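You operate a simulated robot arm through the tools that you are given. There is no shell and no other tool. Be economical: measure what you need, move in short steps, check, and stop when the job is done.

Carry out the task below with a simulated two-armed robot. There is one attempt and no reset: what you move stays moved.

TASK
Put two of the tack boxes from the assembly bench on the grey table. Open the labels drawer, put the chalk box with the smallest size on its label from the assembly bench inside, then shut the drawer. Take the fibre packet on the clamp bench and put it away on the top shelf of the grey rack. Take the blue varnish tin and put it on the board under the packing bench. Pick up the stacked cups with one hand, pass it to the other hand and put it on the top of the drawer chest. Put the 20 mm ferrule box from the packing bench on the shelf under the wheel press and the 50 mm ferrule box on the third shelf from the top of the grey rack. Put the 30 mm wedge box from the clamp bench on the board under the clamp bench. Lift the bead box lid open. The order is free. Set down upright: tack box, fibre packet, blue varnish tin, stacked cups, ferrule box, wedge box.

Only the result counts: the job must be done as asked and must still hold three seconds after the hand-in. Knocking over, shifting, dropping, spilling or breaking anything else fails it. A push-on lid holds only when it is set on centred and level and pressed home; a screw cap is set on level and turned clockwise until tight.

THE ROBOT
Two 7-joint arms with fingered hands on one trunk, on a base that drives. Base frame: it is fixed to the floor where the robot stands at the start and does not move with it; the origin is under the middle of the robot, x ahead of it, y to its left, z up; the surface under the hand at the start is at about z = 0.85. Units: m, rad, N and s.
The left shoulder is at the start at [0.07, 0.169, 1.243], the right one opposite. With the tool pointing down near the work surface each hand reaches from about 0.1 to 0.68 m from the robot's upright axis, wherever it stands, measured 20 degrees to its own side. Places, roughly: bead box lid [2.3, 0.8, 0.7]; blue varnish tin [-1, -0.25, 0.75]; board under the clamp bench [0.7, -1.1, 0.3]; board under the packing bench [-1, -0.8, 0.3]; chalk box [0.5, -0.25, 0.75]; chest [2.4, -0.7, 0.4]; ferrule box [-1, -1.5, 0.75]; fibre packet [0.75, -0.75, 1]; grey table [2.4, 3.1, 0.9]; labels drawer [2.4, -0.7, 0.5]; shelf under the wheel press [3.4, 0.4, 0.3]; stacked cups (8x8x13 cm) [-0.8, -0.4, 0.9]; tack box [0.5, 0.25, 1]; third shelf of the grey rack [-1.2, 2.5, 0.8]; top of the drawer chest [2.4, -0.5, 0.6]; top shelf of the grey rack [-1.2, 2.5, 1.6]; wedge box [0.5, -1.25, 1]. Payload 3.4 kg a hand.
The tool frame of a hand sits at the grasp point between the pads (the TCP): z along the fingers, y along the line on which they close. The tips reach 0.023 m beyond it. Largest opening 0.116 m; the body of the gripper starts 0.065 m behind the TCP. The gripper is a hand of 4 fingers: y runs from the thumb to the fingers, the wrist lies at [0, 0, -0.211] in the tool frame.
Orientation is that of the tool frame in the base frame, as a unit quaternion [w, x, y, z]. With the fingers straight down and closing along the base's y, the tool's x points along the base's -x, its y along +y and its z along -z.

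THE INTERFACE
- The arms move only by the tool nudge_tool. It takes "left_deltas", "right_deltas" or both (then of equal length, played together; a hand with none holds still); each is a list of rows, each an object (a shift or turn left out is 0) with "offset": the shift along the base's x, y, z in cm, a list of three; "angular": the turn, a rotation vector about the base's x, y, z in rad, a list of three. In form: [{"offset": [x, y, z], "angular": [rx, ry, rz]}, ...]. A call has 1 to 12 rows; each row shifts and turns the commanded pose from where the row before left it. Each row takes 0.2 s and may step no farther than 0.05 m and 0.15 rad from the row before; otherwise, the whole call is refused. Where a pose cannot be reached the arm comes as near as it can. A force on the tool above 40 N (or 10 N above the force at the start of the call, whichever is more), or a blocked arm, ends the call early, and 0.2 s more pass. In this call time passes only in rows, and 0.2 s behind the last. The reply holds the time, the measured pose of the TCP, the force on the tool along the base axes, the opening and the grip force, in the units named above and with some noise, with the torque about the TCP (base axes, N m) and any sound that the robot's microphone picked up, and new pictures: "views" is both (left out), scene, wrist or none (wrist: the cameras of the hands that moved).
- Cameras (640 x 400 px; columns grow to the right, rows downward): "scene" is now at [0.0634, -0.0608, 1.4363]; the picture's right is [-0.97, -0.23, 0.00], its down [-0.20, 0.86, -0.46] and it looks along [0.11, -0.45, -0.89] (base axes); focal length 214 px, centre (320, 200). "left" rides on the left gripper at [-0.069, 0.001, -0.09] in its tool frame; the picture's right is [-0.01, -1.00, 0.00], its down [0.79, -0.01, -0.61] and it looks along [0.61, -0.01, 0.79] (tool axes); focal length 251 px, centre (320, 200). "right" rides on the right gripper at [0.068, 0.001, -0.09] in its tool frame; the picture's right is [-0.01, 1.00, 0.00], its down [-0.80, -0.01, -0.61] and it looks along [-0.61, -0.01, 0.80] (tool axes); focal length 251 px, centre (320, 200). There is no depth. A picture from a camera that has moved, and an enlarged one, comes with that camera's place and axes in the base frame and with its lens.
- slide_trunk(by): slides the trunk up (or, below 0, down) by that many m; the arms and the scene camera ride with it, the base frame stays. It gives what a move gives, with no picture.
- base_move(legs): drives the robot by 1 to 6 legs, each [ahead, left, turn to the left] in m, m and rad, along the robot's own axes; the way and the turn of a leg run together, so that a leg with both is an arc; at most 1.5 m and 3.142 rad a leg. The arms and the cameras ride along, it lands a little off, and it stops where it bumps. It gives what a move gives, and a new picture of the scene camera.
- set_fingers(finger1, finger2, finger3, thumb_bend, hand): sets how far each is bent, from 0 (flat) to 1 (curled in); at 0.3 the hand is open as for a grip, at 0.7 the pads meet at the TCP. One left out holds its place. A second passes; each finger stops where it meets its share of the squeeze, and holds until it gets a number again. It is the only way to open and close the hand. It gives what a move gives, with no picture; readings hold the bend of each and the force on the fingers (four entries, about 0 where the hand has none), thumb and palm.
- turn_head(pan, tilt): turns the head with the scene camera to pan (to the left, within 1.501 rad either way) and tilt (down, from -0.506 to 1.204), counted from straight ahead of the robot. It gives what a move gives, and a new picture of the scene camera.
- zoom(camera, box): a new picture of the part [left, top, right, bottom] of that camera's present view, enlarged. No time passes.
- hand_in(): hands the job in; it is judged then, once.

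Work in short steps. Places have to be worked out from the pictures, the camera data and where the tool is seen: move nearer, look again, correct. Check each grasp and each placing, and mend what went wrong. You have 546 turns and 360 pictures in all, those below and enlarged ones among them. Open the grippers and draw the arms clear of the work before you hand the job in, unless the task says otherwise; then end with one line.

The tools are called after "Emit:" by a JSON object that holds its "name" and its "arguments". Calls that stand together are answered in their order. nudge_tool: Moves the arms, as the interface text tells. Its arguments: {"type":"object","properties":{"left_deltas":{"type":"array"},"right_deltas":{"type":"array"},"views":{"type":"string","enum":["both","scene","wrist","none"]}},"required":[]} The other tools are called the same way: slide_trunk (by) slides the trunk up or down; set_fingers (finger1, finger2, finger3, thumb_bend, hand) moves the fingers one by one; base_move (legs) drives the base; turn_head (pan, tilt) turns the head that bears the scene camera; zoom (camera, box) takes an enlarged picture of a part of a camera's view; hand_in () hands the job in.

At the start:

```text
time_s: 0.0
left_tool_pos: [0.405, -0.0669, 1.1735]
left_orientation: [-0.001, 0.0, 1.0, 0.0]
left_ft_force: [0.4, 0.1, 0.2]
left_ft_torque: [0.02, 0.02, -0.04]
left_grip_width: 0.116
left_finger_force: 0.2
left_shape: jaw
left_bend: [0.3, 0.3, 0.3, 0.3]
left_finger forces: [0.0, 0.1, 0.0, 0.0, 0.0, 0.1]
right_tool_pos: [0.3598, -0.4441, 1.132]
right_orientation: [0.0, 0.0, 1.0, 0.001]
right_ft_force: [0.1, -0.3, -0.6]
right_ft_torque: [0.01, -0.01, -0.02]
right_grip_width: 0.1159
right_finger_force: 0.1
right_shape: jaw
right_bend: [0.3, 0.3, 0.3, 0.3]
right_finger forces: [0.0, 0.0, 0.0, 0.1, 0.1, 0.1]
trunk travel left (down, up): [-0.75, 0.19]
robot x, y, heading: [-0.0021, 0.001, -0.004]
head pan, tilt: [-1.339, 1.089]
```

scene: 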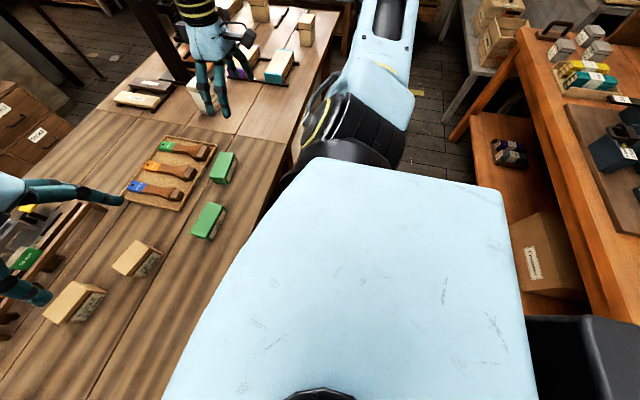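
right: 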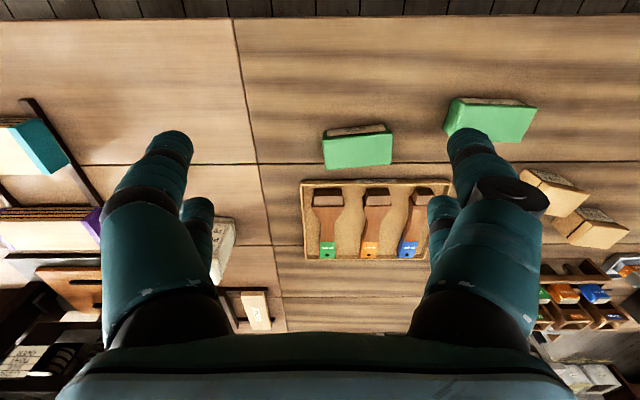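
left: 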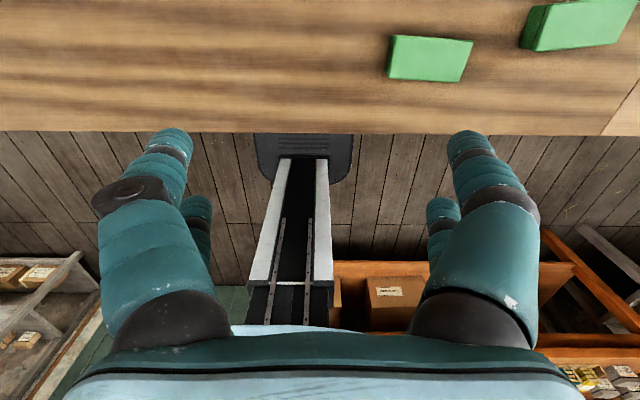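

I'll look around first, starting with straight ahead over the assembly bench.

Emit:
{"name": "turn_head", "arguments": {"pan": 0, "tilt": 0.7}}

Emit:
{"name": "turn_head", "arguments": {"pan": -0.9, "tilt": 0.6}}

Emit:
{"name": "turn_head", "arguments": {"pan": 0.9, "tilt": 0.4}}

```text
time_s: 1.5
left_tool_pos: [0.4046, -0.0667, 1.1737]
left_orientation: [0.0, 0.001, 1.0, 0.0]
left_ft_force: [-0.8, -1.0, -0.6]
left_ft_torque: [0.01, -0.02, 0.03]
left_grip_width: 0.116
left_finger_force: 0.0
left_shape: jaw
left_bend: [0.3, 0.3, 0.3, 0.3]
left_finger forces: [0.0, 0.1, 0.1, 0.0, 0.0, 0.0]
right_tool_pos: [0.3603, -0.445, 1.1317]
right_orientation: [0.0, 0.0, 1.0, 0.0]
right_ft_force: [1.4, -0.1, -0.5]
right_ft_torque: [0.02, 0.02, -0.04]
right_grip_width: 0.1161
right_finger_force: 0.2
right_shape: jaw
right_bend: [0.3, 0.3, 0.3, 0.3]
right_finger forces: [0.0, 0.0, 0.0, 0.0, 0.0, 0.1]
trunk travel left (down, up): [-0.75, 0.19]
robot x, y, heading: [-0.0029, -0.0027, -0.005]
head pan, tilt: [0.0, 0.7]
camera scene: at [0.1336, 0.0012, 1.4656], right [0.0, -1.0, 0.0], down [-0.64, 0.0, -0.76], along [0.76, 0.0, -0.64], focal length 214 px, centre (320, 200)
```

scene: 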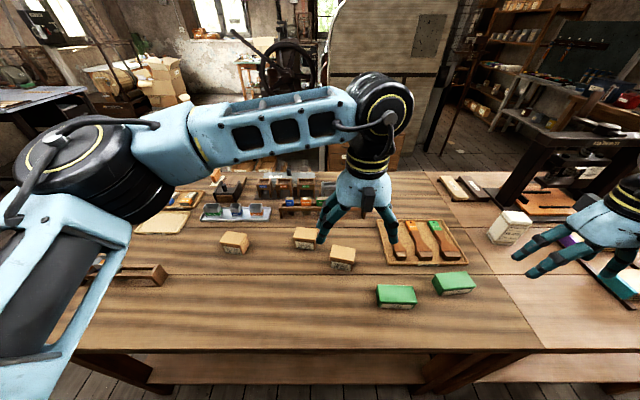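

```text
time_s: 2.7
left_tool_pos: [0.405, -0.0674, 1.1731]
left_orientation: [0.0, 0.001, 1.0, 0.0]
left_ft_force: [0.1, 0.5, -0.1]
left_ft_torque: [0.02, -0.02, 0.0]
left_grip_width: 0.1161
left_finger_force: 0.0
left_shape: jaw
left_bend: [0.3, 0.3, 0.3, 0.3]
left_finger forces: [0.1, 0.0, 0.0, 0.0, 0.0, 0.0]
right_tool_pos: [0.3603, -0.4454, 1.1315]
right_orientation: [0.0, 0.0, 1.0, 0.0]
right_ft_force: [0.4, -0.3, 0.0]
right_ft_torque: [0.01, -0.06, -0.03]
right_grip_width: 0.116
right_finger_force: 0.1
right_shape: jaw
right_bend: [0.3, 0.3, 0.3, 0.3]
right_finger forces: [0.1, 0.0, 0.0, 0.0, 0.0, 0.1]
trunk travel left (down, up): [-0.75, 0.19]
robot x, y, heading: [-0.0036, 0.0038, 0.002]
head pan, tilt: [-0.901, 0.6]
camera scene: at [0.1037, -0.0679, 1.4742], right [-0.78, -0.62, 0.0], down [-0.35, 0.44, -0.82], along [0.51, -0.65, -0.57], focal length 214 px, centre (320, 200)
```

scene: 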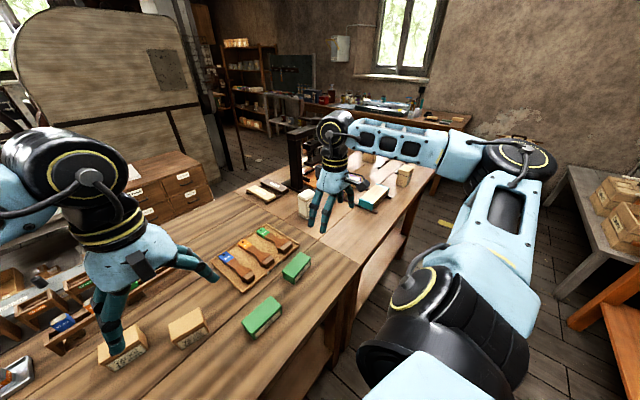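

```text
time_s: 4.5
left_tool_pos: [0.4035, -0.0664, 1.174]
left_orientation: [0.0, 0.0, 1.0, 0.0]
left_ft_force: [0.2, 0.7, -0.8]
left_ft_torque: [0.01, 0.01, 0.04]
left_grip_width: 0.1159
left_finger_force: 0.0
left_shape: jaw
left_bend: [0.3, 0.3, 0.3, 0.3]
left_finger forces: [0.0, 0.0, 0.0, 0.0, 0.1, 0.1]
right_tool_pos: [0.36, -0.4456, 1.1326]
right_orientation: [0.001, 0.0, 1.0, 0.001]
right_ft_force: [0.1, 0.6, 0.0]
right_ft_torque: [-0.02, 0.0, 0.0]
right_grip_width: 0.1161
right_finger_force: 0.0
right_shape: jaw
right_bend: [0.3, 0.3, 0.3, 0.3]
right_finger forces: [0.0, 0.0, 0.0, 0.2, 0.0, 0.0]
trunk travel left (down, up): [-0.75, 0.19]
robot x, y, heading: [0.0003, -0.0005, -0.002]
head pan, tilt: [0.901, 0.4]
camera scene: at [0.1063, 0.0739, 1.4925], right [0.78, -0.62, 0.0], down [-0.24, -0.3, -0.92], along [0.57, 0.72, -0.39], focal length 214 px, centre (320, 200)
```

scene: 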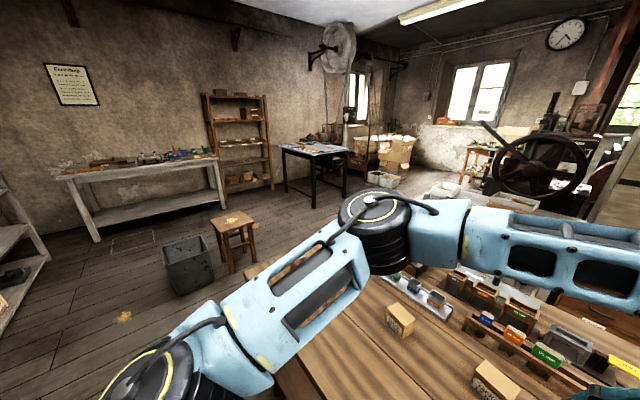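

The green boxes and tan boxes must be told apart by label; I look straight ahead and down and zoom in.

Emit:
{"name": "turn_head", "arguments": {"pan": -0.3, "tilt": 0.9}}

Emit:
{"name": "zoom", "arguments": {"camera": "scene", "box": [160, 60, 400, 210]}}

Emit:
{"name": "zoom", "arguments": {"camera": "right", "box": [300, 80, 640, 290]}}

```text
time_s: 5.9
left_tool_pos: [0.4044, -0.0671, 1.1744]
left_orientation: [0.0, 0.0, 1.0, 0.0]
left_ft_force: [0.2, -0.4, 0.2]
left_ft_torque: [-0.03, -0.03, 0.02]
left_grip_width: 0.1157
left_finger_force: 0.1
left_shape: jaw
left_bend: [0.3, 0.3, 0.3, 0.3]
left_finger forces: [0.1, 0.1, 0.0, 0.0, 0.1, 0.0]
right_tool_pos: [0.3606, -0.445, 1.131]
right_orientation: [0.0, 0.0, 1.0, 0.0]
right_ft_force: [-0.3, -0.5, -0.1]
right_ft_torque: [-0.01, 0.0, 0.01]
right_grip_width: 0.1159
right_finger_force: 0.2
right_shape: jaw
right_bend: [0.3, 0.3, 0.3, 0.3]
right_finger forces: [0.0, 0.1, 0.1, 0.1, 0.0, 0.0]
trunk travel left (down, up): [-0.75, 0.19]
robot x, y, heading: [0.0008, -0.0005, -0.005]
head pan, tilt: [-0.3, 0.901]
camera scene: at [0.1209, -0.0209, 1.4495], right [-0.29, -0.96, 0.0], down [-0.75, 0.23, -0.62], along [0.59, -0.18, -0.78], focal length 214 px, centre (320, 200)
```

scene: 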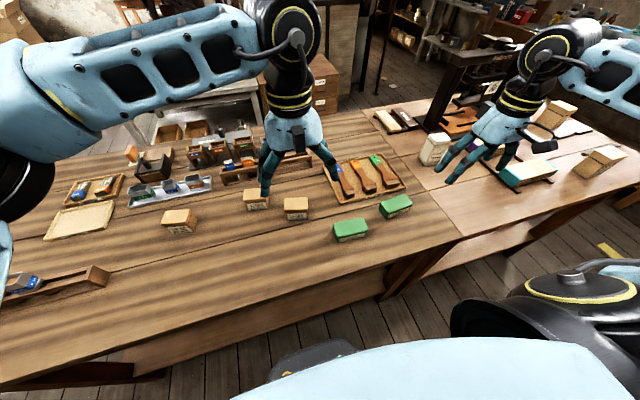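

```text
2.67 times, centred on (280, 135) of scene
camera zoom: at [0.1209, -0.0209, 1.4495], right [-0.29, -0.96, 0.0], down [-0.75, 0.23, -0.62], along [0.59, -0.18, -0.78], focal length 572 px, centre (427, 373)
```

zoom: 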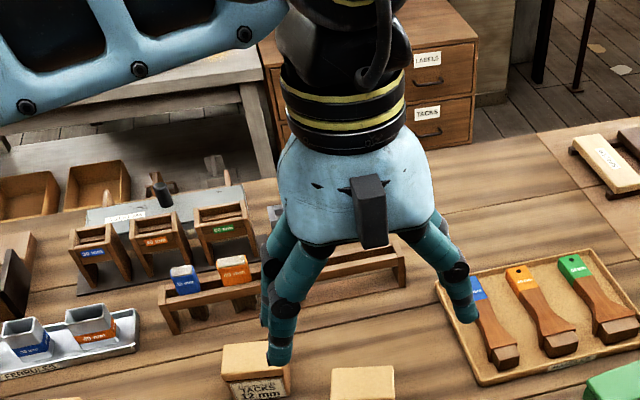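

```text
1.88 times, centred on (470, 185) of right
camera zoom: at [0.2918, -0.4445, 1.223], right [0.01, 1.0, 0.0], down [0.8, -0.01, 0.61], along [0.61, -0.01, -0.8], focal length 473 px, centre (38, 228)
```

zoom: 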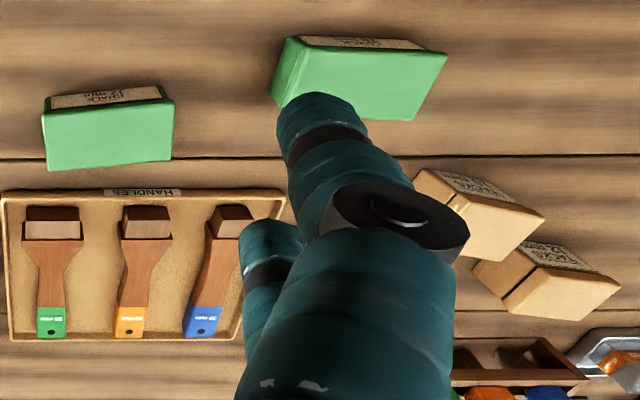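

Chalk boxes are green, tack boxes tan. I read the labels more closely.

Emit:
{"name": "zoom", "arguments": {"camera": "right", "box": [310, 80, 430, 170]}}

Emit:
{"name": "zoom", "arguments": {"camera": "right", "box": [430, 80, 550, 170]}}

Emit:
{"name": "zoom", "arguments": {"camera": "scene", "box": [320, 160, 480, 260]}}

Emit:
{"name": "zoom", "arguments": {"camera": "scene", "box": [150, 160, 310, 260]}}

```text
4.44 times, centred on (370, 125) of right
camera zoom: at [0.2918, -0.4445, 1.223], right [0.01, 1.0, 0.0], down [0.8, -0.01, 0.61], along [0.61, -0.01, -0.8], focal length 1118 px, centre (98, 533)
```

zoom: 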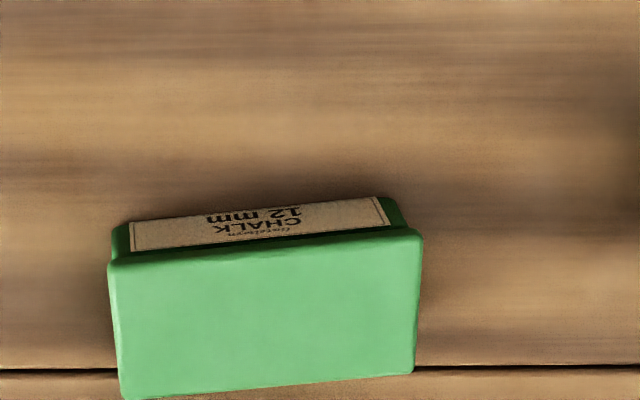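

```text
4.44 times, centred on (490, 125) of right
camera zoom: at [0.2918, -0.4445, 1.223], right [0.01, 1.0, 0.0], down [0.8, -0.01, 0.61], along [0.61, -0.01, -0.8], focal length 1118 px, centre (-436, 533)
```

zoom: 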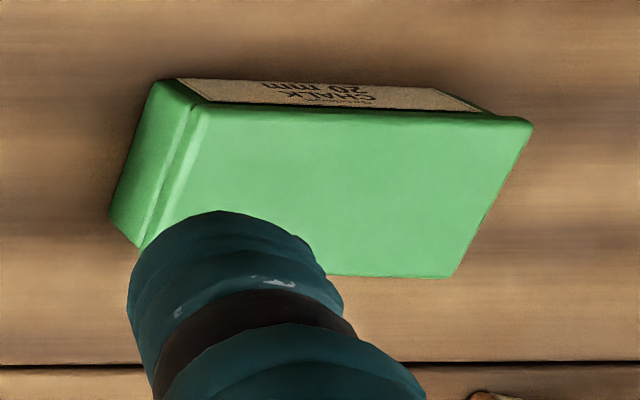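

```text
4.00 times, centred on (400, 210) of scene
camera zoom: at [0.1209, -0.0209, 1.4495], right [-0.29, -0.96, 0.0], down [-0.75, 0.23, -0.62], along [0.59, -0.18, -0.78], focal length 858 px, centre (0, 160)
```

zoom: 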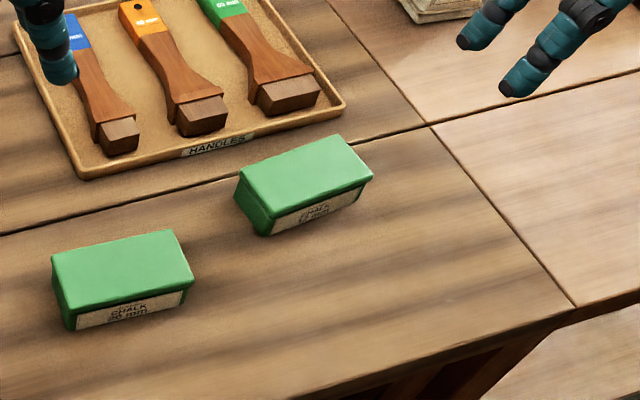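

```text
4.00 times, centred on (230, 210) of scene
camera zoom: at [0.1209, -0.0209, 1.4495], right [-0.29, -0.96, 0.0], down [-0.75, 0.23, -0.62], along [0.59, -0.18, -0.78], focal length 858 px, centre (680, 160)
```

zoom: 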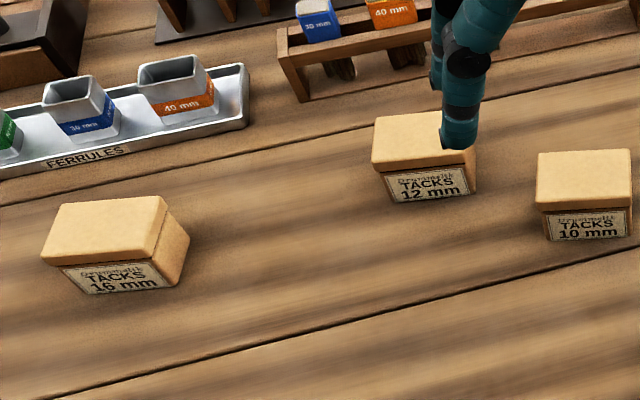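

The smallest chalk is the 12 mm (right-hand green one, ~[0.457,-0.39]). Tack boxes ~ 16 mm [0.60,0.30], 12 mm [0.62,0.06], 10 mm [0.54,-0.07]. I'll strafe left 0.15 m to use both hands on the 16 and 10 boxes.

Emit:
{"name": "base_move", "arguments": {"legs": [[0, 0.15, 0]]}}

Emit:
{"name": "turn_head", "arguments": {"pan": 0.0, "tilt": 1.0}}

```text
time_s: 7.3
left_tool_pos: [0.4039, 0.0815, 1.1723]
left_orientation: [0.0, 0.0, 1.0, 0.001]
left_ft_force: [-0.3, -0.9, -0.1]
left_ft_torque: [0.01, -0.01, 0.0]
left_grip_width: 0.1159
left_finger_force: 0.1
left_shape: jaw
left_bend: [0.3, 0.3, 0.3, 0.3]
left_finger forces: [0.0, 0.0, 0.1, 0.1, 0.1, 0.0]
right_tool_pos: [0.3614, -0.2973, 1.1298]
right_orientation: [0.0, 0.0, 1.0, 0.001]
right_ft_force: [-0.5, -0.6, -0.1]
right_ft_torque: [0.0, 0.03, -0.01]
right_grip_width: 0.116
right_finger_force: 0.0
right_shape: jaw
right_bend: [0.3, 0.3, 0.3, 0.3]
right_finger forces: [0.1, 0.0, 0.0, 0.1, 0.0, 0.1]
trunk travel left (down, up): [-0.75, 0.19]
robot x, y, heading: [0.0008, 0.1512, -0.001]
head pan, tilt: [-0.3, 0.901]
camera scene: at [0.1208, 0.1265, 1.4494], right [-0.3, -0.96, 0.0], down [-0.75, 0.23, -0.62], along [0.59, -0.18, -0.78], focal length 214 px, centre (320, 200)
```

scene: 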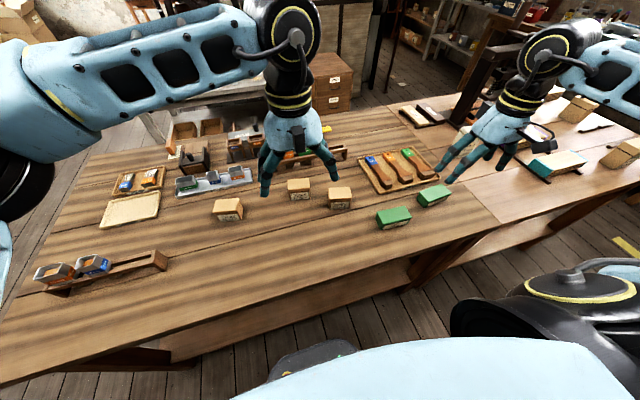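

```text
time_s: 8.1
left_tool_pos: [0.4049, 0.083, 1.1725]
left_orientation: [0.0, 0.001, 1.0, 0.0]
left_ft_force: [0.4, -0.1, 0.8]
left_ft_torque: [0.01, 0.01, 0.02]
left_grip_width: 0.1161
left_finger_force: 0.0
left_shape: jaw
left_bend: [0.3, 0.3, 0.3, 0.3]
left_finger forces: [0.0, 0.1, 0.0, 0.1, 0.1, 0.0]
right_tool_pos: [0.3614, -0.2941, 1.1323]
right_orientation: [0.0, 0.0, 1.0, -0.001]
right_ft_force: [1.0, 0.6, 0.0]
right_ft_torque: [-0.03, -0.02, -0.01]
right_grip_width: 0.1157
right_finger_force: 0.2
right_shape: jaw
right_bend: [0.3, 0.3, 0.3, 0.3]
right_finger forces: [0.1, 0.0, 0.0, 0.0, 0.1, 0.0]
trunk travel left (down, up): [-0.75, 0.19]
robot x, y, heading: [0.001, 0.1483, 0.001]
head pan, tilt: [0.0, 1.0]
camera scene: at [0.1183, 0.1527, 1.4422], right [0.0, -1.0, 0.0], down [-0.84, 0.0, -0.54], along [0.54, 0.0, -0.84], focal length 214 px, centre (320, 200)
```

scene: 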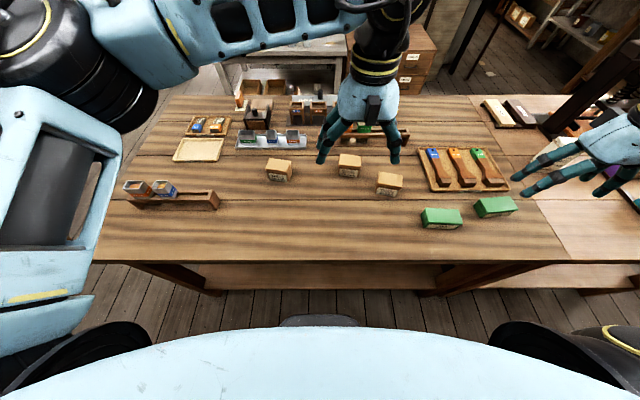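

Bench front edge ≈ x 0.29, left end ≈ y 0.80. I move both hands above their boxes (left → [0.60,0.29], right → [0.547,-0.073]) at z≈1.1.

Emit:
{"name": "nudge_tool", "arguments": {"left_deltas": [{"offset": [3.3, 3.5, -1]}, {"offset": [3.3, 3.5, -1]}, {"offset": [3.3, 3.5, -1]}, {"offset": [3.3, 3.5, -1]}, {"offset": [3.3, 3.5, -1]}, {"offset": [3.3, 3.5, -1]}], "right_deltas": [{"offset": [3.1, 3.7, -0.5]}, {"offset": [3.1, 3.7, -0.5]}, {"offset": [3.1, 3.7, -0.5]}, {"offset": [3.1, 3.7, -0.5]}, {"offset": [3.1, 3.7, -0.5]}, {"offset": [3.1, 3.7, -0.5]}], "views": "both"}}

```text
time_s: 9.5
left_tool_pos: [0.6066, 0.2934, 1.1115]
left_orientation: [-0.002, 0.001, 1.0, 0.0]
left_ft_force: [0.8, -0.5, -0.5]
left_ft_torque: [-0.02, 0.03, -0.01]
left_grip_width: 0.1159
left_finger_force: 0.0
left_shape: jaw
left_bend: [0.3, 0.3, 0.3, 0.3]
left_finger forces: [0.0, 0.1, 0.0, 0.0, 0.1, 0.0]
right_tool_pos: [0.5507, -0.0727, 1.0974]
right_orientation: [-0.002, 0.001, 1.0, 0.0]
right_ft_force: [0.4, 1.0, 0.2]
right_ft_torque: [-0.03, 0.01, 0.0]
right_grip_width: 0.1161
right_finger_force: 0.0
right_shape: jaw
right_bend: [0.3, 0.3, 0.3, 0.3]
right_finger forces: [0.0, 0.1, 0.1, 0.0, 0.0, 0.0]
trunk travel left (down, up): [-0.75, 0.19]
robot x, y, heading: [-0.003, 0.1495, 0.001]
head pan, tilt: [0.0, 1.0]
camera scene: at [0.1224, 0.1518, 1.4419], right [0.0, -1.0, 0.0], down [-0.84, 0.0, -0.54], along [0.54, 0.0, -0.84], focal length 214 px, centre (320, 200)
camera right: at [0.4816, -0.0723, 1.1897], right [0.01, 1.0, 0.0], down [0.8, -0.01, 0.6], along [0.6, -0.01, -0.8], focal length 251 px, centre (320, 200)
camera left: at [0.676, 0.2938, 1.201], right [0.01, -1.0, 0.0], down [-0.79, -0.01, 0.61], along [-0.61, 0.0, -0.79], focal length 251 px, centre (320, 200)
```

scene: 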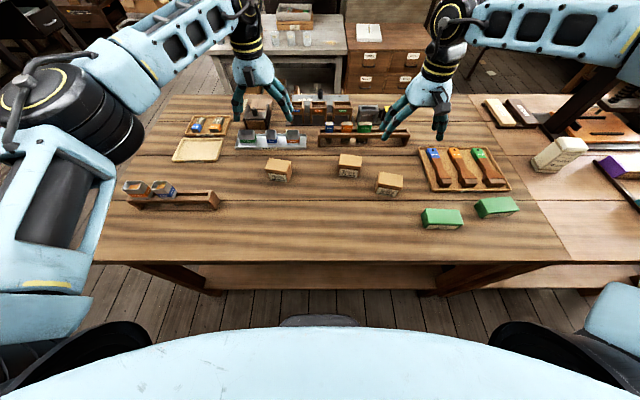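
right: 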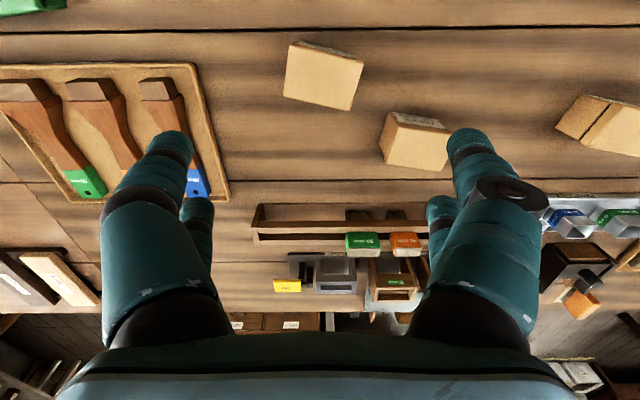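
left: 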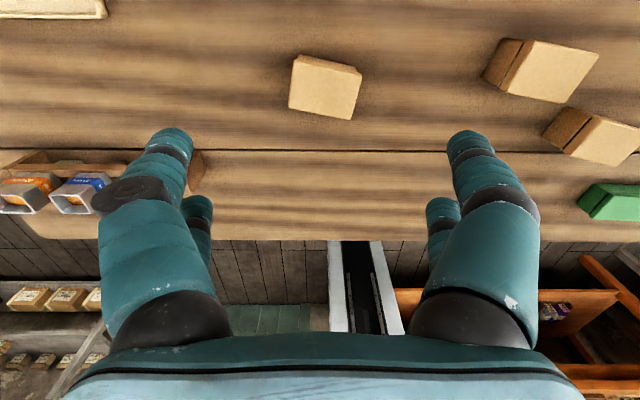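

Cross-checking two views: 16 mm box top at [0.604,0.288,0.90], 10 mm at [0.540,-0.070,0.90], both yawed about -0.25. I turn the hands to match and descend partway.

Emit:
{"name": "nudge_tool", "arguments": {"left_deltas": [{"offset": [-0.3, -0.5, 0], "angular": [0, 0, -0.125]}, {"offset": [0, 0, 0], "angular": [0, 0, -0.125]}, {"offset": [0, 0, -4]}, {"offset": [0, 0, -4]}, {"offset": [0, 0, -4]}], "right_deltas": [{"offset": [-1.0, 0.3, 0], "angular": [0, 0, -0.125]}, {"offset": [0, 0, 0], "angular": [0, 0, -0.125]}, {"offset": [0, 0, -3.7]}, {"offset": [0, 0, -3.7]}, {"offset": [0, 0, -3.7]}], "views": "wrist"}}

```text
time_s: 10.7
left_tool_pos: [0.6008, 0.2873, 0.9923]
left_orientation: [0.0, 0.125, 0.992, 0.0]
left_ft_force: [0.7, 0.1, -1.4]
left_ft_torque: [-0.01, 0.02, 0.0]
left_grip_width: 0.116
left_finger_force: 0.1
left_shape: jaw
left_bend: [0.3, 0.3, 0.3, 0.3]
left_finger forces: [0.1, 0.0, 0.1, 0.1, 0.0, 0.1]
right_tool_pos: [0.5375, -0.071, 0.9894]
right_orientation: [0.0, 0.125, 0.992, 0.001]
right_ft_force: [-0.3, -0.8, -0.3]
right_ft_torque: [-0.01, 0.0, -0.01]
right_grip_width: 0.1158
right_finger_force: 0.1
right_shape: jaw
right_bend: [0.3, 0.3, 0.3, 0.3]
right_finger forces: [0.1, 0.0, 0.0, 0.0, 0.0, 0.0]
trunk travel left (down, up): [-0.75, 0.19]
robot x, y, heading: [-0.0028, 0.1499, 0.001]
head pan, tilt: [0.0, 1.0]
camera right: at [0.4706, -0.0528, 1.0799], right [0.26, 0.97, 0.0], down [0.77, -0.2, 0.61], along [0.59, -0.15, -0.79], focal length 251 px, centre (320, 200)
camera left: at [0.6687, 0.2708, 1.0826], right [-0.24, -0.97, 0.0], down [-0.77, 0.19, 0.61], along [-0.59, 0.15, -0.79], focal length 251 px, centre (320, 200)
```

right: 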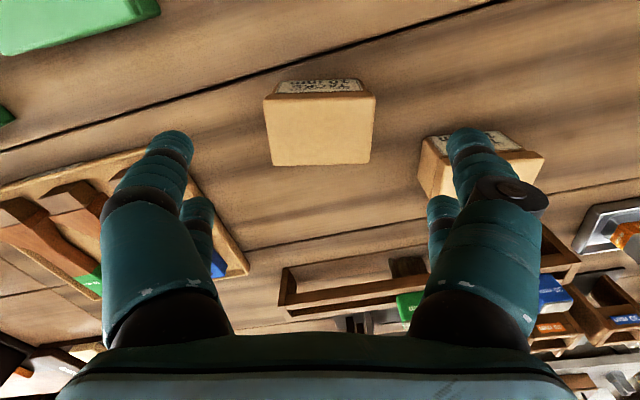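
left: 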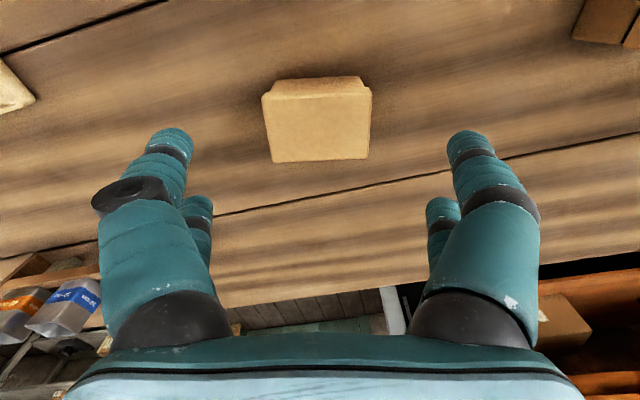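

Both boxes are centred between the fingers. The 12 mm box is close to the right hand's fingers, so I narrow the right hand a little first.

Emit:
{"name": "set_fingers", "arguments": {"hand": "right", "finger1": 0.36, "finger2": 0.36, "finger3": 0.36, "thumb_bend": 0.36}}

Emit:
{"name": "nudge_tool", "arguments": {"left_deltas": [{"offset": [0.2, 0, -3.6]}, {"offset": [0, 0, -3.6]}, {"offset": [0, 0, -3.5]}], "right_deltas": [{"offset": [0.2, 0, -3.5]}, {"offset": [0, 0, -3.5]}, {"offset": [0, 0, -3.4]}], "views": "wrist"}}

```text
time_s: 11.7
left_tool_pos: [0.6001, 0.2875, 0.9927]
left_orientation: [0.0, 0.125, 0.992, 0.001]
left_ft_force: [0.1, -0.4, -0.4]
left_ft_torque: [0.0, -0.04, 0.03]
left_grip_width: 0.1159
left_finger_force: 0.0
left_shape: jaw
left_bend: [0.3, 0.3, 0.3, 0.3]
left_finger forces: [0.1, 0.0, 0.0, 0.0, 0.0, 0.0]
right_tool_pos: [0.5362, -0.0705, 0.9895]
right_orientation: [0.0, 0.124, 0.992, 0.0]
right_ft_force: [-0.1, 1.0, -0.4]
right_ft_torque: [-0.02, 0.01, 0.02]
right_grip_width: 0.1001
right_finger_force: 0.0
right_shape: fingers
right_bend: [0.36, 0.36, 0.36, 0.36]
right_finger forces: [0.0, 0.0, 0.1, 0.0, 0.0, 0.0]
trunk travel left (down, up): [-0.75, 0.19]
robot x, y, heading: [-0.0036, 0.1515, -0.001]
head pan, tilt: [0.0, 1.0]
```

```text
time_s: 12.5
left_tool_pos: [0.5995, 0.2895, 0.8877]
left_orientation: [0.0, 0.124, 0.992, 0.0]
left_ft_force: [0.2, 0.2, 0.0]
left_ft_torque: [0.01, 0.01, 0.04]
left_grip_width: 0.1161
left_finger_force: 0.0
left_shape: jaw
left_bend: [0.3, 0.3, 0.3, 0.3]
left_finger forces: [0.0, 0.0, 0.1, 0.0, 0.0, 0.1]
right_tool_pos: [0.4995, -0.0926, 0.9174]
right_orientation: [0.001, 0.124, 0.992, 0.0]
right_ft_force: [3.1, 0.5, 14.2]
right_ft_torque: [1.05, -0.55, -0.28]
right_grip_width: 0.1004
right_finger_force: 5.7
right_shape: fingers
right_bend: [0.36, 0.24, 0.36, 0.36]
right_finger forces: [0.1, 12.5, 0.1, 0.0, 0.0, 0.1]
right hand out of reach, approached as far as the arm can: row 1, 2, 3
trunk travel left (down, up): [-0.75, 0.19]
robot x, y, heading: [0.0005, 0.1525, 0.002]
head pan, tilt: [0.0, 1.0]
camera right: at [0.4324, -0.0758, 1.0089], right [0.26, 0.97, 0.0], down [0.77, -0.2, 0.61], along [0.59, -0.15, -0.79], focal length 251 px, centre (320, 200)
camera left: at [0.6681, 0.2729, 0.9781], right [-0.24, -0.97, 0.0], down [-0.77, 0.19, 0.61], along [-0.59, 0.14, -0.8], focal length 251 px, centre (320, 200)
```

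right: 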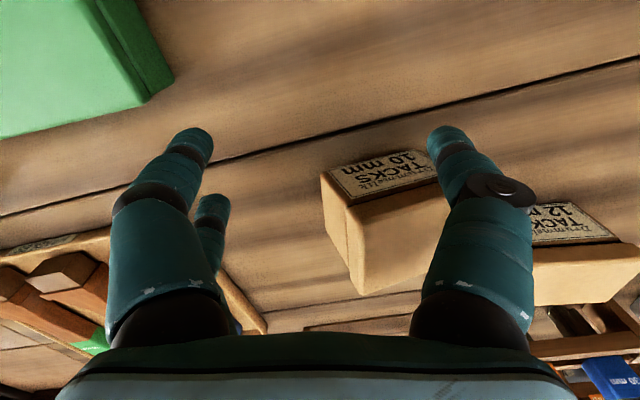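
left: 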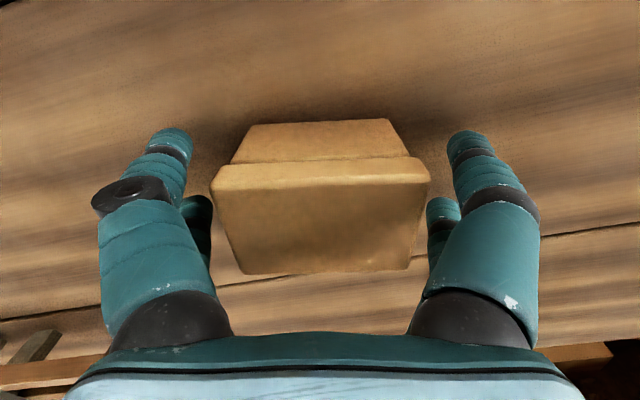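

The right arm can't reach that low there and touched the box; I lift it straight up to clear. The left is well around its box.

Emit:
{"name": "nudge_tool", "arguments": {"right_deltas": [{"offset": [-3.6, -2.0, 2.6]}, {"offset": [0, 0, 4]}, {"offset": [0, 0, 4]}], "views": "wrist"}}

Emit:
{"name": "set_fingers", "arguments": {"hand": "left", "finger1": 0.7, "finger2": 0.7, "finger3": 0.7, "thumb_bend": 0.7}}

```text
time_s: 13.3
left_tool_pos: [0.6015, 0.2887, 0.8877]
left_orientation: [0.0, 0.124, 0.992, 0.001]
left_ft_force: [0.4, -0.6, -1.2]
left_ft_torque: [-0.03, -0.01, 0.0]
left_grip_width: 0.1157
left_finger_force: 0.2
left_shape: jaw
left_bend: [0.3, 0.3, 0.3, 0.3]
left_finger forces: [0.0, 0.1, 0.0, 0.0, 0.0, 0.1]
right_tool_pos: [0.463, -0.1149, 1.0242]
right_orientation: [0.0, 0.125, 0.992, 0.0]
right_ft_force: [0.6, 0.1, 1.0]
right_ft_torque: [0.01, 0.0, 0.01]
right_grip_width: 0.1003
right_finger_force: 0.0
right_shape: fingers
right_bend: [0.36, 0.35, 0.36, 0.36]
right_finger forces: [0.0, 0.1, 0.1, 0.1, 0.1, 0.0]
trunk travel left (down, up): [-0.75, 0.19]
robot x, y, heading: [0.0033, 0.1484, 0.0]
head pan, tilt: [0.0, 1.0]
camera right: at [0.3975, -0.0966, 1.1152], right [0.26, 0.97, 0.0], down [0.77, -0.2, 0.61], along [0.59, -0.16, -0.8], focal length 251 px, centre (320, 200)
```

right: 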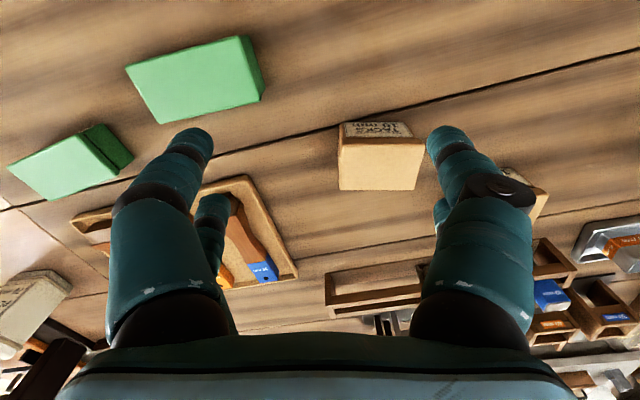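

```text
time_s: 14.3
left_tool_pos: [0.6026, 0.2875, 0.8878]
left_orientation: [0.0, 0.125, 0.992, -0.001]
left_ft_force: [0.7, -1.7, 0.5]
left_ft_torque: [-0.14, 0.05, 0.04]
left_grip_width: 0.0711
left_finger_force: 26.2
left_shape: fingers
left_bend: [0.45, 0.45, 0.48, 0.52]
left_finger forces: [14.1, 11.6, 7.2, 0.0, 19.9, 0.0]
right_tool_pos: [0.4652, -0.114, 1.023]
right_orientation: [-0.001, 0.124, 0.992, 0.001]
right_ft_force: [0.2, 0.2, -0.4]
right_ft_torque: [0.02, 0.0, 0.0]
right_grip_width: 0.1005
right_finger_force: 0.1
right_shape: fingers
right_bend: [0.36, 0.35, 0.36, 0.36]
right_finger forces: [0.0, 0.1, 0.0, 0.1, 0.1, 0.0]
trunk travel left (down, up): [-0.75, 0.19]
robot x, y, heading: [-0.0006, 0.1488, 0.002]
head pan, tilt: [0.0, 1.0]
```

Left grip is good (7.1 cm). I lift it and shift the base a bit forward/left so the right hand gets better reach.

Emit:
{"name": "nudge_tool", "arguments": {"left_deltas": [{"offset": [0, 0, 4]}, {"offset": [0, 0, 4]}, {"offset": [0, 0, 4]}], "views": "wrist"}}

Emit:
{"name": "base_move", "arguments": {"legs": [[0.05, 0.08, 0]]}}

```text
time_s: 15.1
left_tool_pos: [0.6015, 0.2879, 1.0069]
left_orientation: [-0.001, 0.125, 0.992, 0.001]
left_ft_force: [0.1, -0.6, -2.9]
left_ft_torque: [0.01, 0.0, 0.0]
left_grip_width: 0.0712
left_finger_force: 26.3
left_shape: fingers
left_bend: [0.45, 0.45, 0.48, 0.52]
left_finger forces: [14.2, 12.1, 6.9, 0.0, 19.5, 0.0]
right_tool_pos: [0.4658, -0.1151, 1.024]
right_orientation: [0.0, 0.125, 0.992, 0.0]
right_ft_force: [0.0, -0.2, -0.4]
right_ft_torque: [0.03, 0.0, 0.02]
right_grip_width: 0.1004
right_finger_force: 0.1
right_shape: fingers
right_bend: [0.36, 0.35, 0.36, 0.36]
right_finger forces: [0.0, 0.0, 0.0, 0.1, 0.0, 0.0]
trunk travel left (down, up): [-0.75, 0.19]
robot x, y, heading: [0.0012, 0.1472, -0.005]
head pan, tilt: [0.0, 1.0]
camera left: at [0.669, 0.2718, 1.0966], right [-0.24, -0.97, 0.0], down [-0.77, 0.19, 0.61], along [-0.59, 0.15, -0.79], focal length 251 px, centre (320, 200)
```

left: 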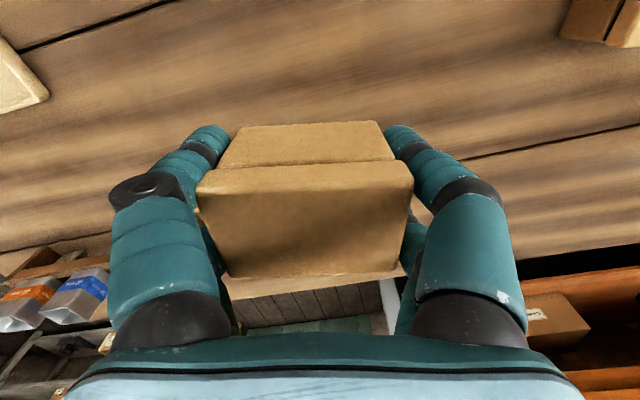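

```text
time_s: 16.2
left_tool_pos: [0.6502, 0.3669, 1.007]
left_orientation: [0.0, 0.125, 0.992, 0.001]
left_ft_force: [-0.5, -0.7, -2.6]
left_ft_torque: [-0.03, 0.0, -0.02]
left_grip_width: 0.0711
left_finger_force: 26.4
left_shape: fingers
left_bend: [0.45, 0.45, 0.48, 0.52]
left_finger forces: [14.2, 12.2, 7.0, 0.1, 19.5, 0.1]
right_tool_pos: [0.5137, -0.0345, 1.024]
right_orientation: [-0.001, 0.125, 0.992, 0.001]
right_ft_force: [-0.6, 0.2, -0.2]
right_ft_torque: [0.02, 0.0, -0.03]
right_grip_width: 0.1003
right_finger_force: 0.1
right_shape: fingers
right_bend: [0.36, 0.35, 0.36, 0.36]
right_finger forces: [0.0, 0.1, 0.0, 0.0, 0.1, 0.0]
trunk travel left (down, up): [-0.75, 0.19]
robot x, y, heading: [0.0477, 0.2288, 0.005]
head pan, tilt: [0.0, 1.0]
camera scene: at [0.1673, 0.2307, 1.4423], right [0.0, -1.0, 0.0], down [-0.84, 0.0, -0.54], along [0.54, 0.0, -0.84], focal length 214 px, centre (320, 200)
```

scene: 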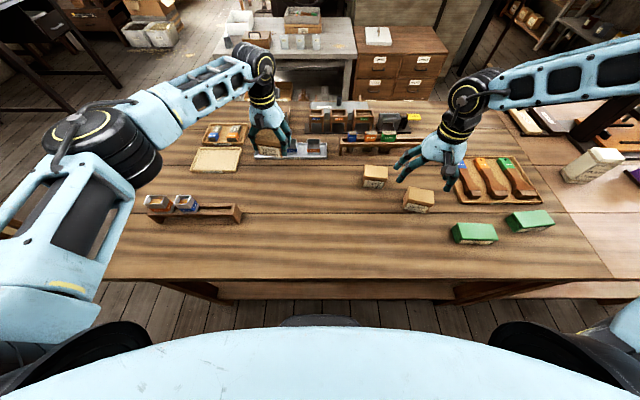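

The 10 mm box now sits at ≈[0.531,-0.071]. I position the right hand over it and look before going down.

Emit:
{"name": "nudge_tool", "arguments": {"right_deltas": [{"offset": [1.7, -3.6, 0]}, {"offset": [0, 0, -4]}], "views": "wrist"}}

```text
time_s: 16.8
left_tool_pos: [0.6519, 0.3679, 1.0062]
left_orientation: [-0.001, 0.126, 0.992, 0.0]
left_ft_force: [-0.1, 0.7, -2.6]
left_ft_torque: [-0.02, 0.03, 0.01]
left_grip_width: 0.071
left_finger_force: 26.1
left_shape: fingers
left_bend: [0.45, 0.45, 0.48, 0.52]
left_finger forces: [14.2, 12.2, 6.9, 0.0, 19.4, 0.0]
right_tool_pos: [0.5316, -0.073, 0.9832]
right_orientation: [-0.001, 0.124, 0.992, 0.0]
right_ft_force: [-0.3, 0.0, 0.5]
right_ft_torque: [0.0, -0.01, 0.02]
right_grip_width: 0.1003
right_finger_force: 0.0
right_shape: fingers
right_bend: [0.36, 0.35, 0.36, 0.36]
right_finger forces: [0.0, 0.1, 0.1, 0.0, 0.0, 0.0]
trunk travel left (down, up): [-0.75, 0.19]
robot x, y, heading: [0.0485, 0.2302, -0.003]
head pan, tilt: [0.0, 1.0]
camera right: at [0.4657, -0.054, 1.0736], right [0.26, 0.97, 0.0], down [0.77, -0.2, 0.6], along [0.58, -0.16, -0.8], focal length 251 px, centre (320, 200)
```

right: 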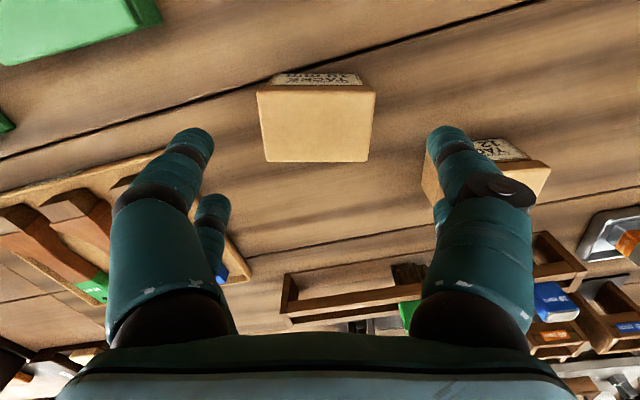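

Centred; descend to z≈0.887 and grip.

Emit:
{"name": "nudge_tool", "arguments": {"right_deltas": [{"offset": [-0.3, 0, -3.2]}, {"offset": [0, 0, -3.2]}, {"offset": [0, 0, -3.1]}], "views": "wrist"}}

Emit:
{"name": "set_fingers", "arguments": {"hand": "right", "finger1": 0.7, "finger2": 0.7, "finger3": 0.7, "thumb_bend": 0.7}}

```text
time_s: 17.6
left_tool_pos: [0.6514, 0.3691, 1.0053]
left_orientation: [-0.001, 0.125, 0.992, 0.0]
left_ft_force: [0.4, 0.3, -2.6]
left_ft_torque: [0.0, -0.02, 0.0]
left_grip_width: 0.0712
left_finger_force: 26.3
left_shape: fingers
left_bend: [0.45, 0.45, 0.48, 0.52]
left_finger forces: [14.1, 12.3, 7.0, 0.0, 19.5, 0.0]
right_tool_pos: [0.5297, -0.0695, 0.8877]
right_orientation: [0.0, 0.125, 0.992, 0.0]
right_ft_force: [0.5, 0.1, 0.6]
right_ft_torque: [-0.01, 0.0, 0.0]
right_grip_width: 0.1004
right_finger_force: 0.0
right_shape: fingers
right_bend: [0.36, 0.35, 0.36, 0.36]
right_finger forces: [0.0, 0.0, 0.1, 0.0, 0.1, 0.0]
trunk travel left (down, up): [-0.75, 0.19]
robot x, y, heading: [0.0491, 0.2299, 0.001]
head pan, tilt: [0.0, 1.0]
camera right: at [0.4625, -0.0523, 0.9788], right [0.26, 0.97, 0.0], down [0.77, -0.2, 0.61], along [0.59, -0.16, -0.8], focal length 251 px, centre (320, 200)
```

right: 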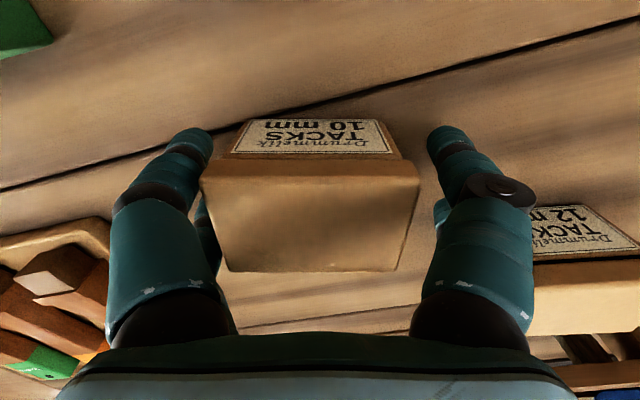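

```text
time_s: 18.6
left_tool_pos: [0.6519, 0.3678, 1.0065]
left_orientation: [0.0, 0.126, 0.992, -0.001]
left_ft_force: [-0.8, -0.3, -3.8]
left_ft_torque: [-0.01, 0.02, 0.01]
left_grip_width: 0.0715
left_finger_force: 26.6
left_shape: fingers
left_bend: [0.45, 0.45, 0.48, 0.52]
left_finger forces: [14.2, 12.2, 7.0, 0.0, 19.5, 0.0]
right_tool_pos: [0.5288, -0.0695, 0.8875]
right_orientation: [0.001, 0.125, 0.992, 0.0]
right_ft_force: [-0.5, -0.2, 0.1]
right_ft_torque: [-0.07, -0.04, -0.01]
right_grip_width: 0.0709
right_finger_force: 27.3
right_shape: fingers
right_bend: [0.44, 0.45, 0.48, 0.52]
right_finger forces: [14.1, 12.2, 6.9, 0.0, 20.0, 0.0]
trunk travel left (down, up): [-0.75, 0.19]
robot x, y, heading: [0.0492, 0.2271, 0.006]
head pan, tilt: [0.0, 1.0]
```

Both boxes gripped. I lift and draw both hands back towards the body, then look left for the route.

Emit:
{"name": "nudge_tool", "arguments": {"left_deltas": [{"offset": [0, 0, 4]}, {"offset": [0, 0, 4]}, {"offset": [0, 0, 4]}, {"offset": [-4, 0, 2]}, {"offset": [-4.5, 0, 0]}, {"offset": [-4.5, 0, 0]}, {"offset": [-4.5, 0, 0]}], "right_deltas": [{"offset": [0, 0, 5]}, {"offset": [0, 0, 5]}, {"offset": [0, 0, 5]}, {"offset": [0, 0, 5]}, {"offset": [-4, -2, 2]}, {"offset": [-4, -2, 2]}, {"offset": [-3, -2, 0]}], "views": "wrist"}}

Emit:
{"name": "turn_head", "arguments": {"pan": 1.3, "tilt": 0.55}}

```text
time_s: 20.2
left_tool_pos: [0.4741, 0.3688, 1.1474]
left_orientation: [0.002, 0.125, 0.992, 0.0]
left_ft_force: [-0.1, 0.4, -2.9]
left_ft_torque: [-0.03, -0.03, -0.04]
left_grip_width: 0.0711
left_finger_force: 26.1
left_shape: fingers
left_bend: [0.45, 0.45, 0.48, 0.53]
left_finger forces: [14.2, 12.1, 6.9, 0.0, 19.4, 0.0]
right_tool_pos: [0.4155, -0.1315, 1.1299]
right_orientation: [0.001, 0.125, 0.992, -0.001]
right_ft_force: [-0.3, 0.4, -2.6]
right_ft_torque: [-0.01, -0.01, -0.01]
right_grip_width: 0.0711
right_finger_force: 25.8
right_shape: fingers
right_bend: [0.44, 0.44, 0.48, 0.52]
right_finger forces: [14.1, 12.1, 6.8, 0.0, 19.5, 0.0]
trunk travel left (down, up): [-0.75, 0.19]
robot x, y, heading: [0.0522, 0.2314, -0.003]
head pan, tilt: [0.0, 1.0]
camera right: at [0.3493, -0.1126, 1.2209], right [0.26, 0.97, 0.0], down [0.77, -0.2, 0.61], along [0.59, -0.16, -0.79], focal length 251 px, centre (320, 200)
camera left: at [0.541, 0.3522, 1.2368], right [-0.24, -0.97, 0.0], down [-0.77, 0.19, 0.61], along [-0.59, 0.14, -0.8], focal length 251 px, centre (320, 200)
```

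right: 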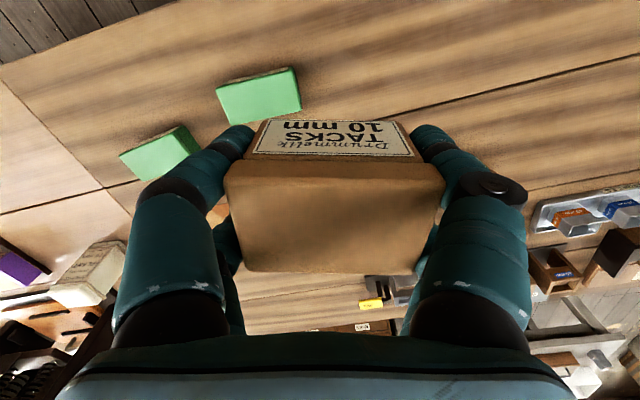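
left: 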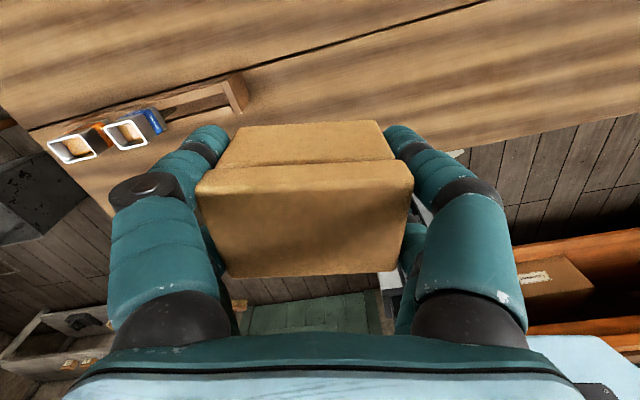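

```text
time_s: 21.7
left_tool_pos: [0.4769, 0.3678, 1.1463]
left_orientation: [-0.001, 0.125, 0.992, 0.001]
left_ft_force: [0.2, 0.0, -2.7]
left_ft_torque: [-0.08, 0.0, -0.01]
left_grip_width: 0.071
left_finger_force: 26.2
left_shape: fingers
left_bend: [0.45, 0.45, 0.48, 0.53]
left_finger forces: [14.1, 12.2, 6.9, 0.0, 19.4, 0.1]
right_tool_pos: [0.418, -0.1316, 1.1288]
right_orientation: [-0.001, 0.124, 0.992, 0.0]
right_ft_force: [0.2, -0.7, -2.5]
right_ft_torque: [0.03, -0.03, 0.0]
right_grip_width: 0.0707
right_finger_force: 26.0
right_shape: fingers
right_bend: [0.44, 0.44, 0.48, 0.52]
right_finger forces: [14.1, 12.2, 6.9, 0.1, 19.4, 0.0]
trunk travel left (down, up): [-0.75, 0.19]
robot x, y, heading: [0.0512, 0.2313, -0.005]
head pan, tilt: [1.3, 0.55]
camera scene: at [0.1233, 0.3187, 1.4787], right [0.96, -0.27, 0.0], down [-0.14, -0.5, -0.85], along [0.23, 0.82, -0.52], focal length 214 px, centre (320, 200)
```

scene: 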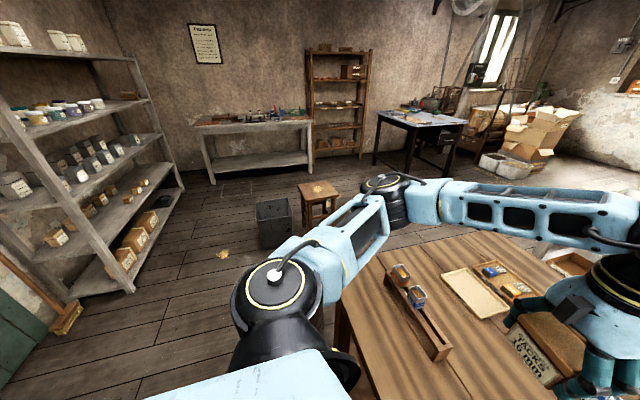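

I zoom to locate the grey table and rack precisely.

Emit:
{"name": "zoom", "arguments": {"camera": "scene", "box": [340, 80, 500, 220]}}

Emit:
{"name": "zoom", "arguments": {"camera": "scene", "box": [0, 20, 200, 300]}}

```text
2.86 times, centred on (420, 150) of scene
camera zoom: at [0.1233, 0.3187, 1.4787], right [0.96, -0.27, 0.0], down [-0.14, -0.5, -0.85], along [0.23, 0.82, -0.52], focal length 613 px, centre (34, 343)
```

zoom: 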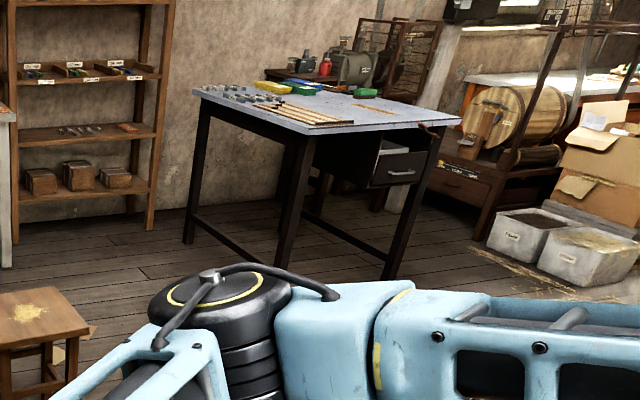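

```text
1.43 times, centred on (100, 160) of scene
camera zoom: at [0.1233, 0.3187, 1.4787], right [0.96, -0.27, 0.0], down [-0.14, -0.5, -0.85], along [0.23, 0.82, -0.52], focal length 306 px, centre (634, 257)
```

zoom: 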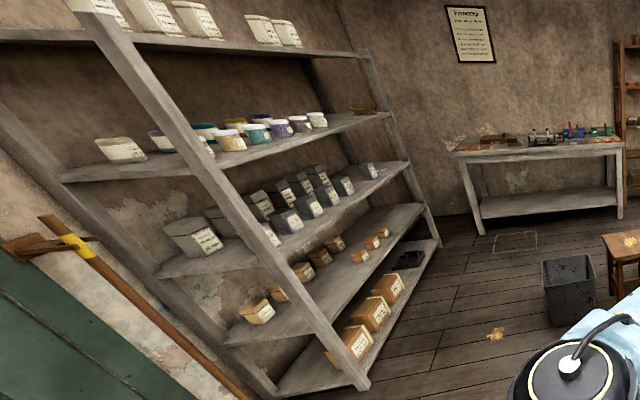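

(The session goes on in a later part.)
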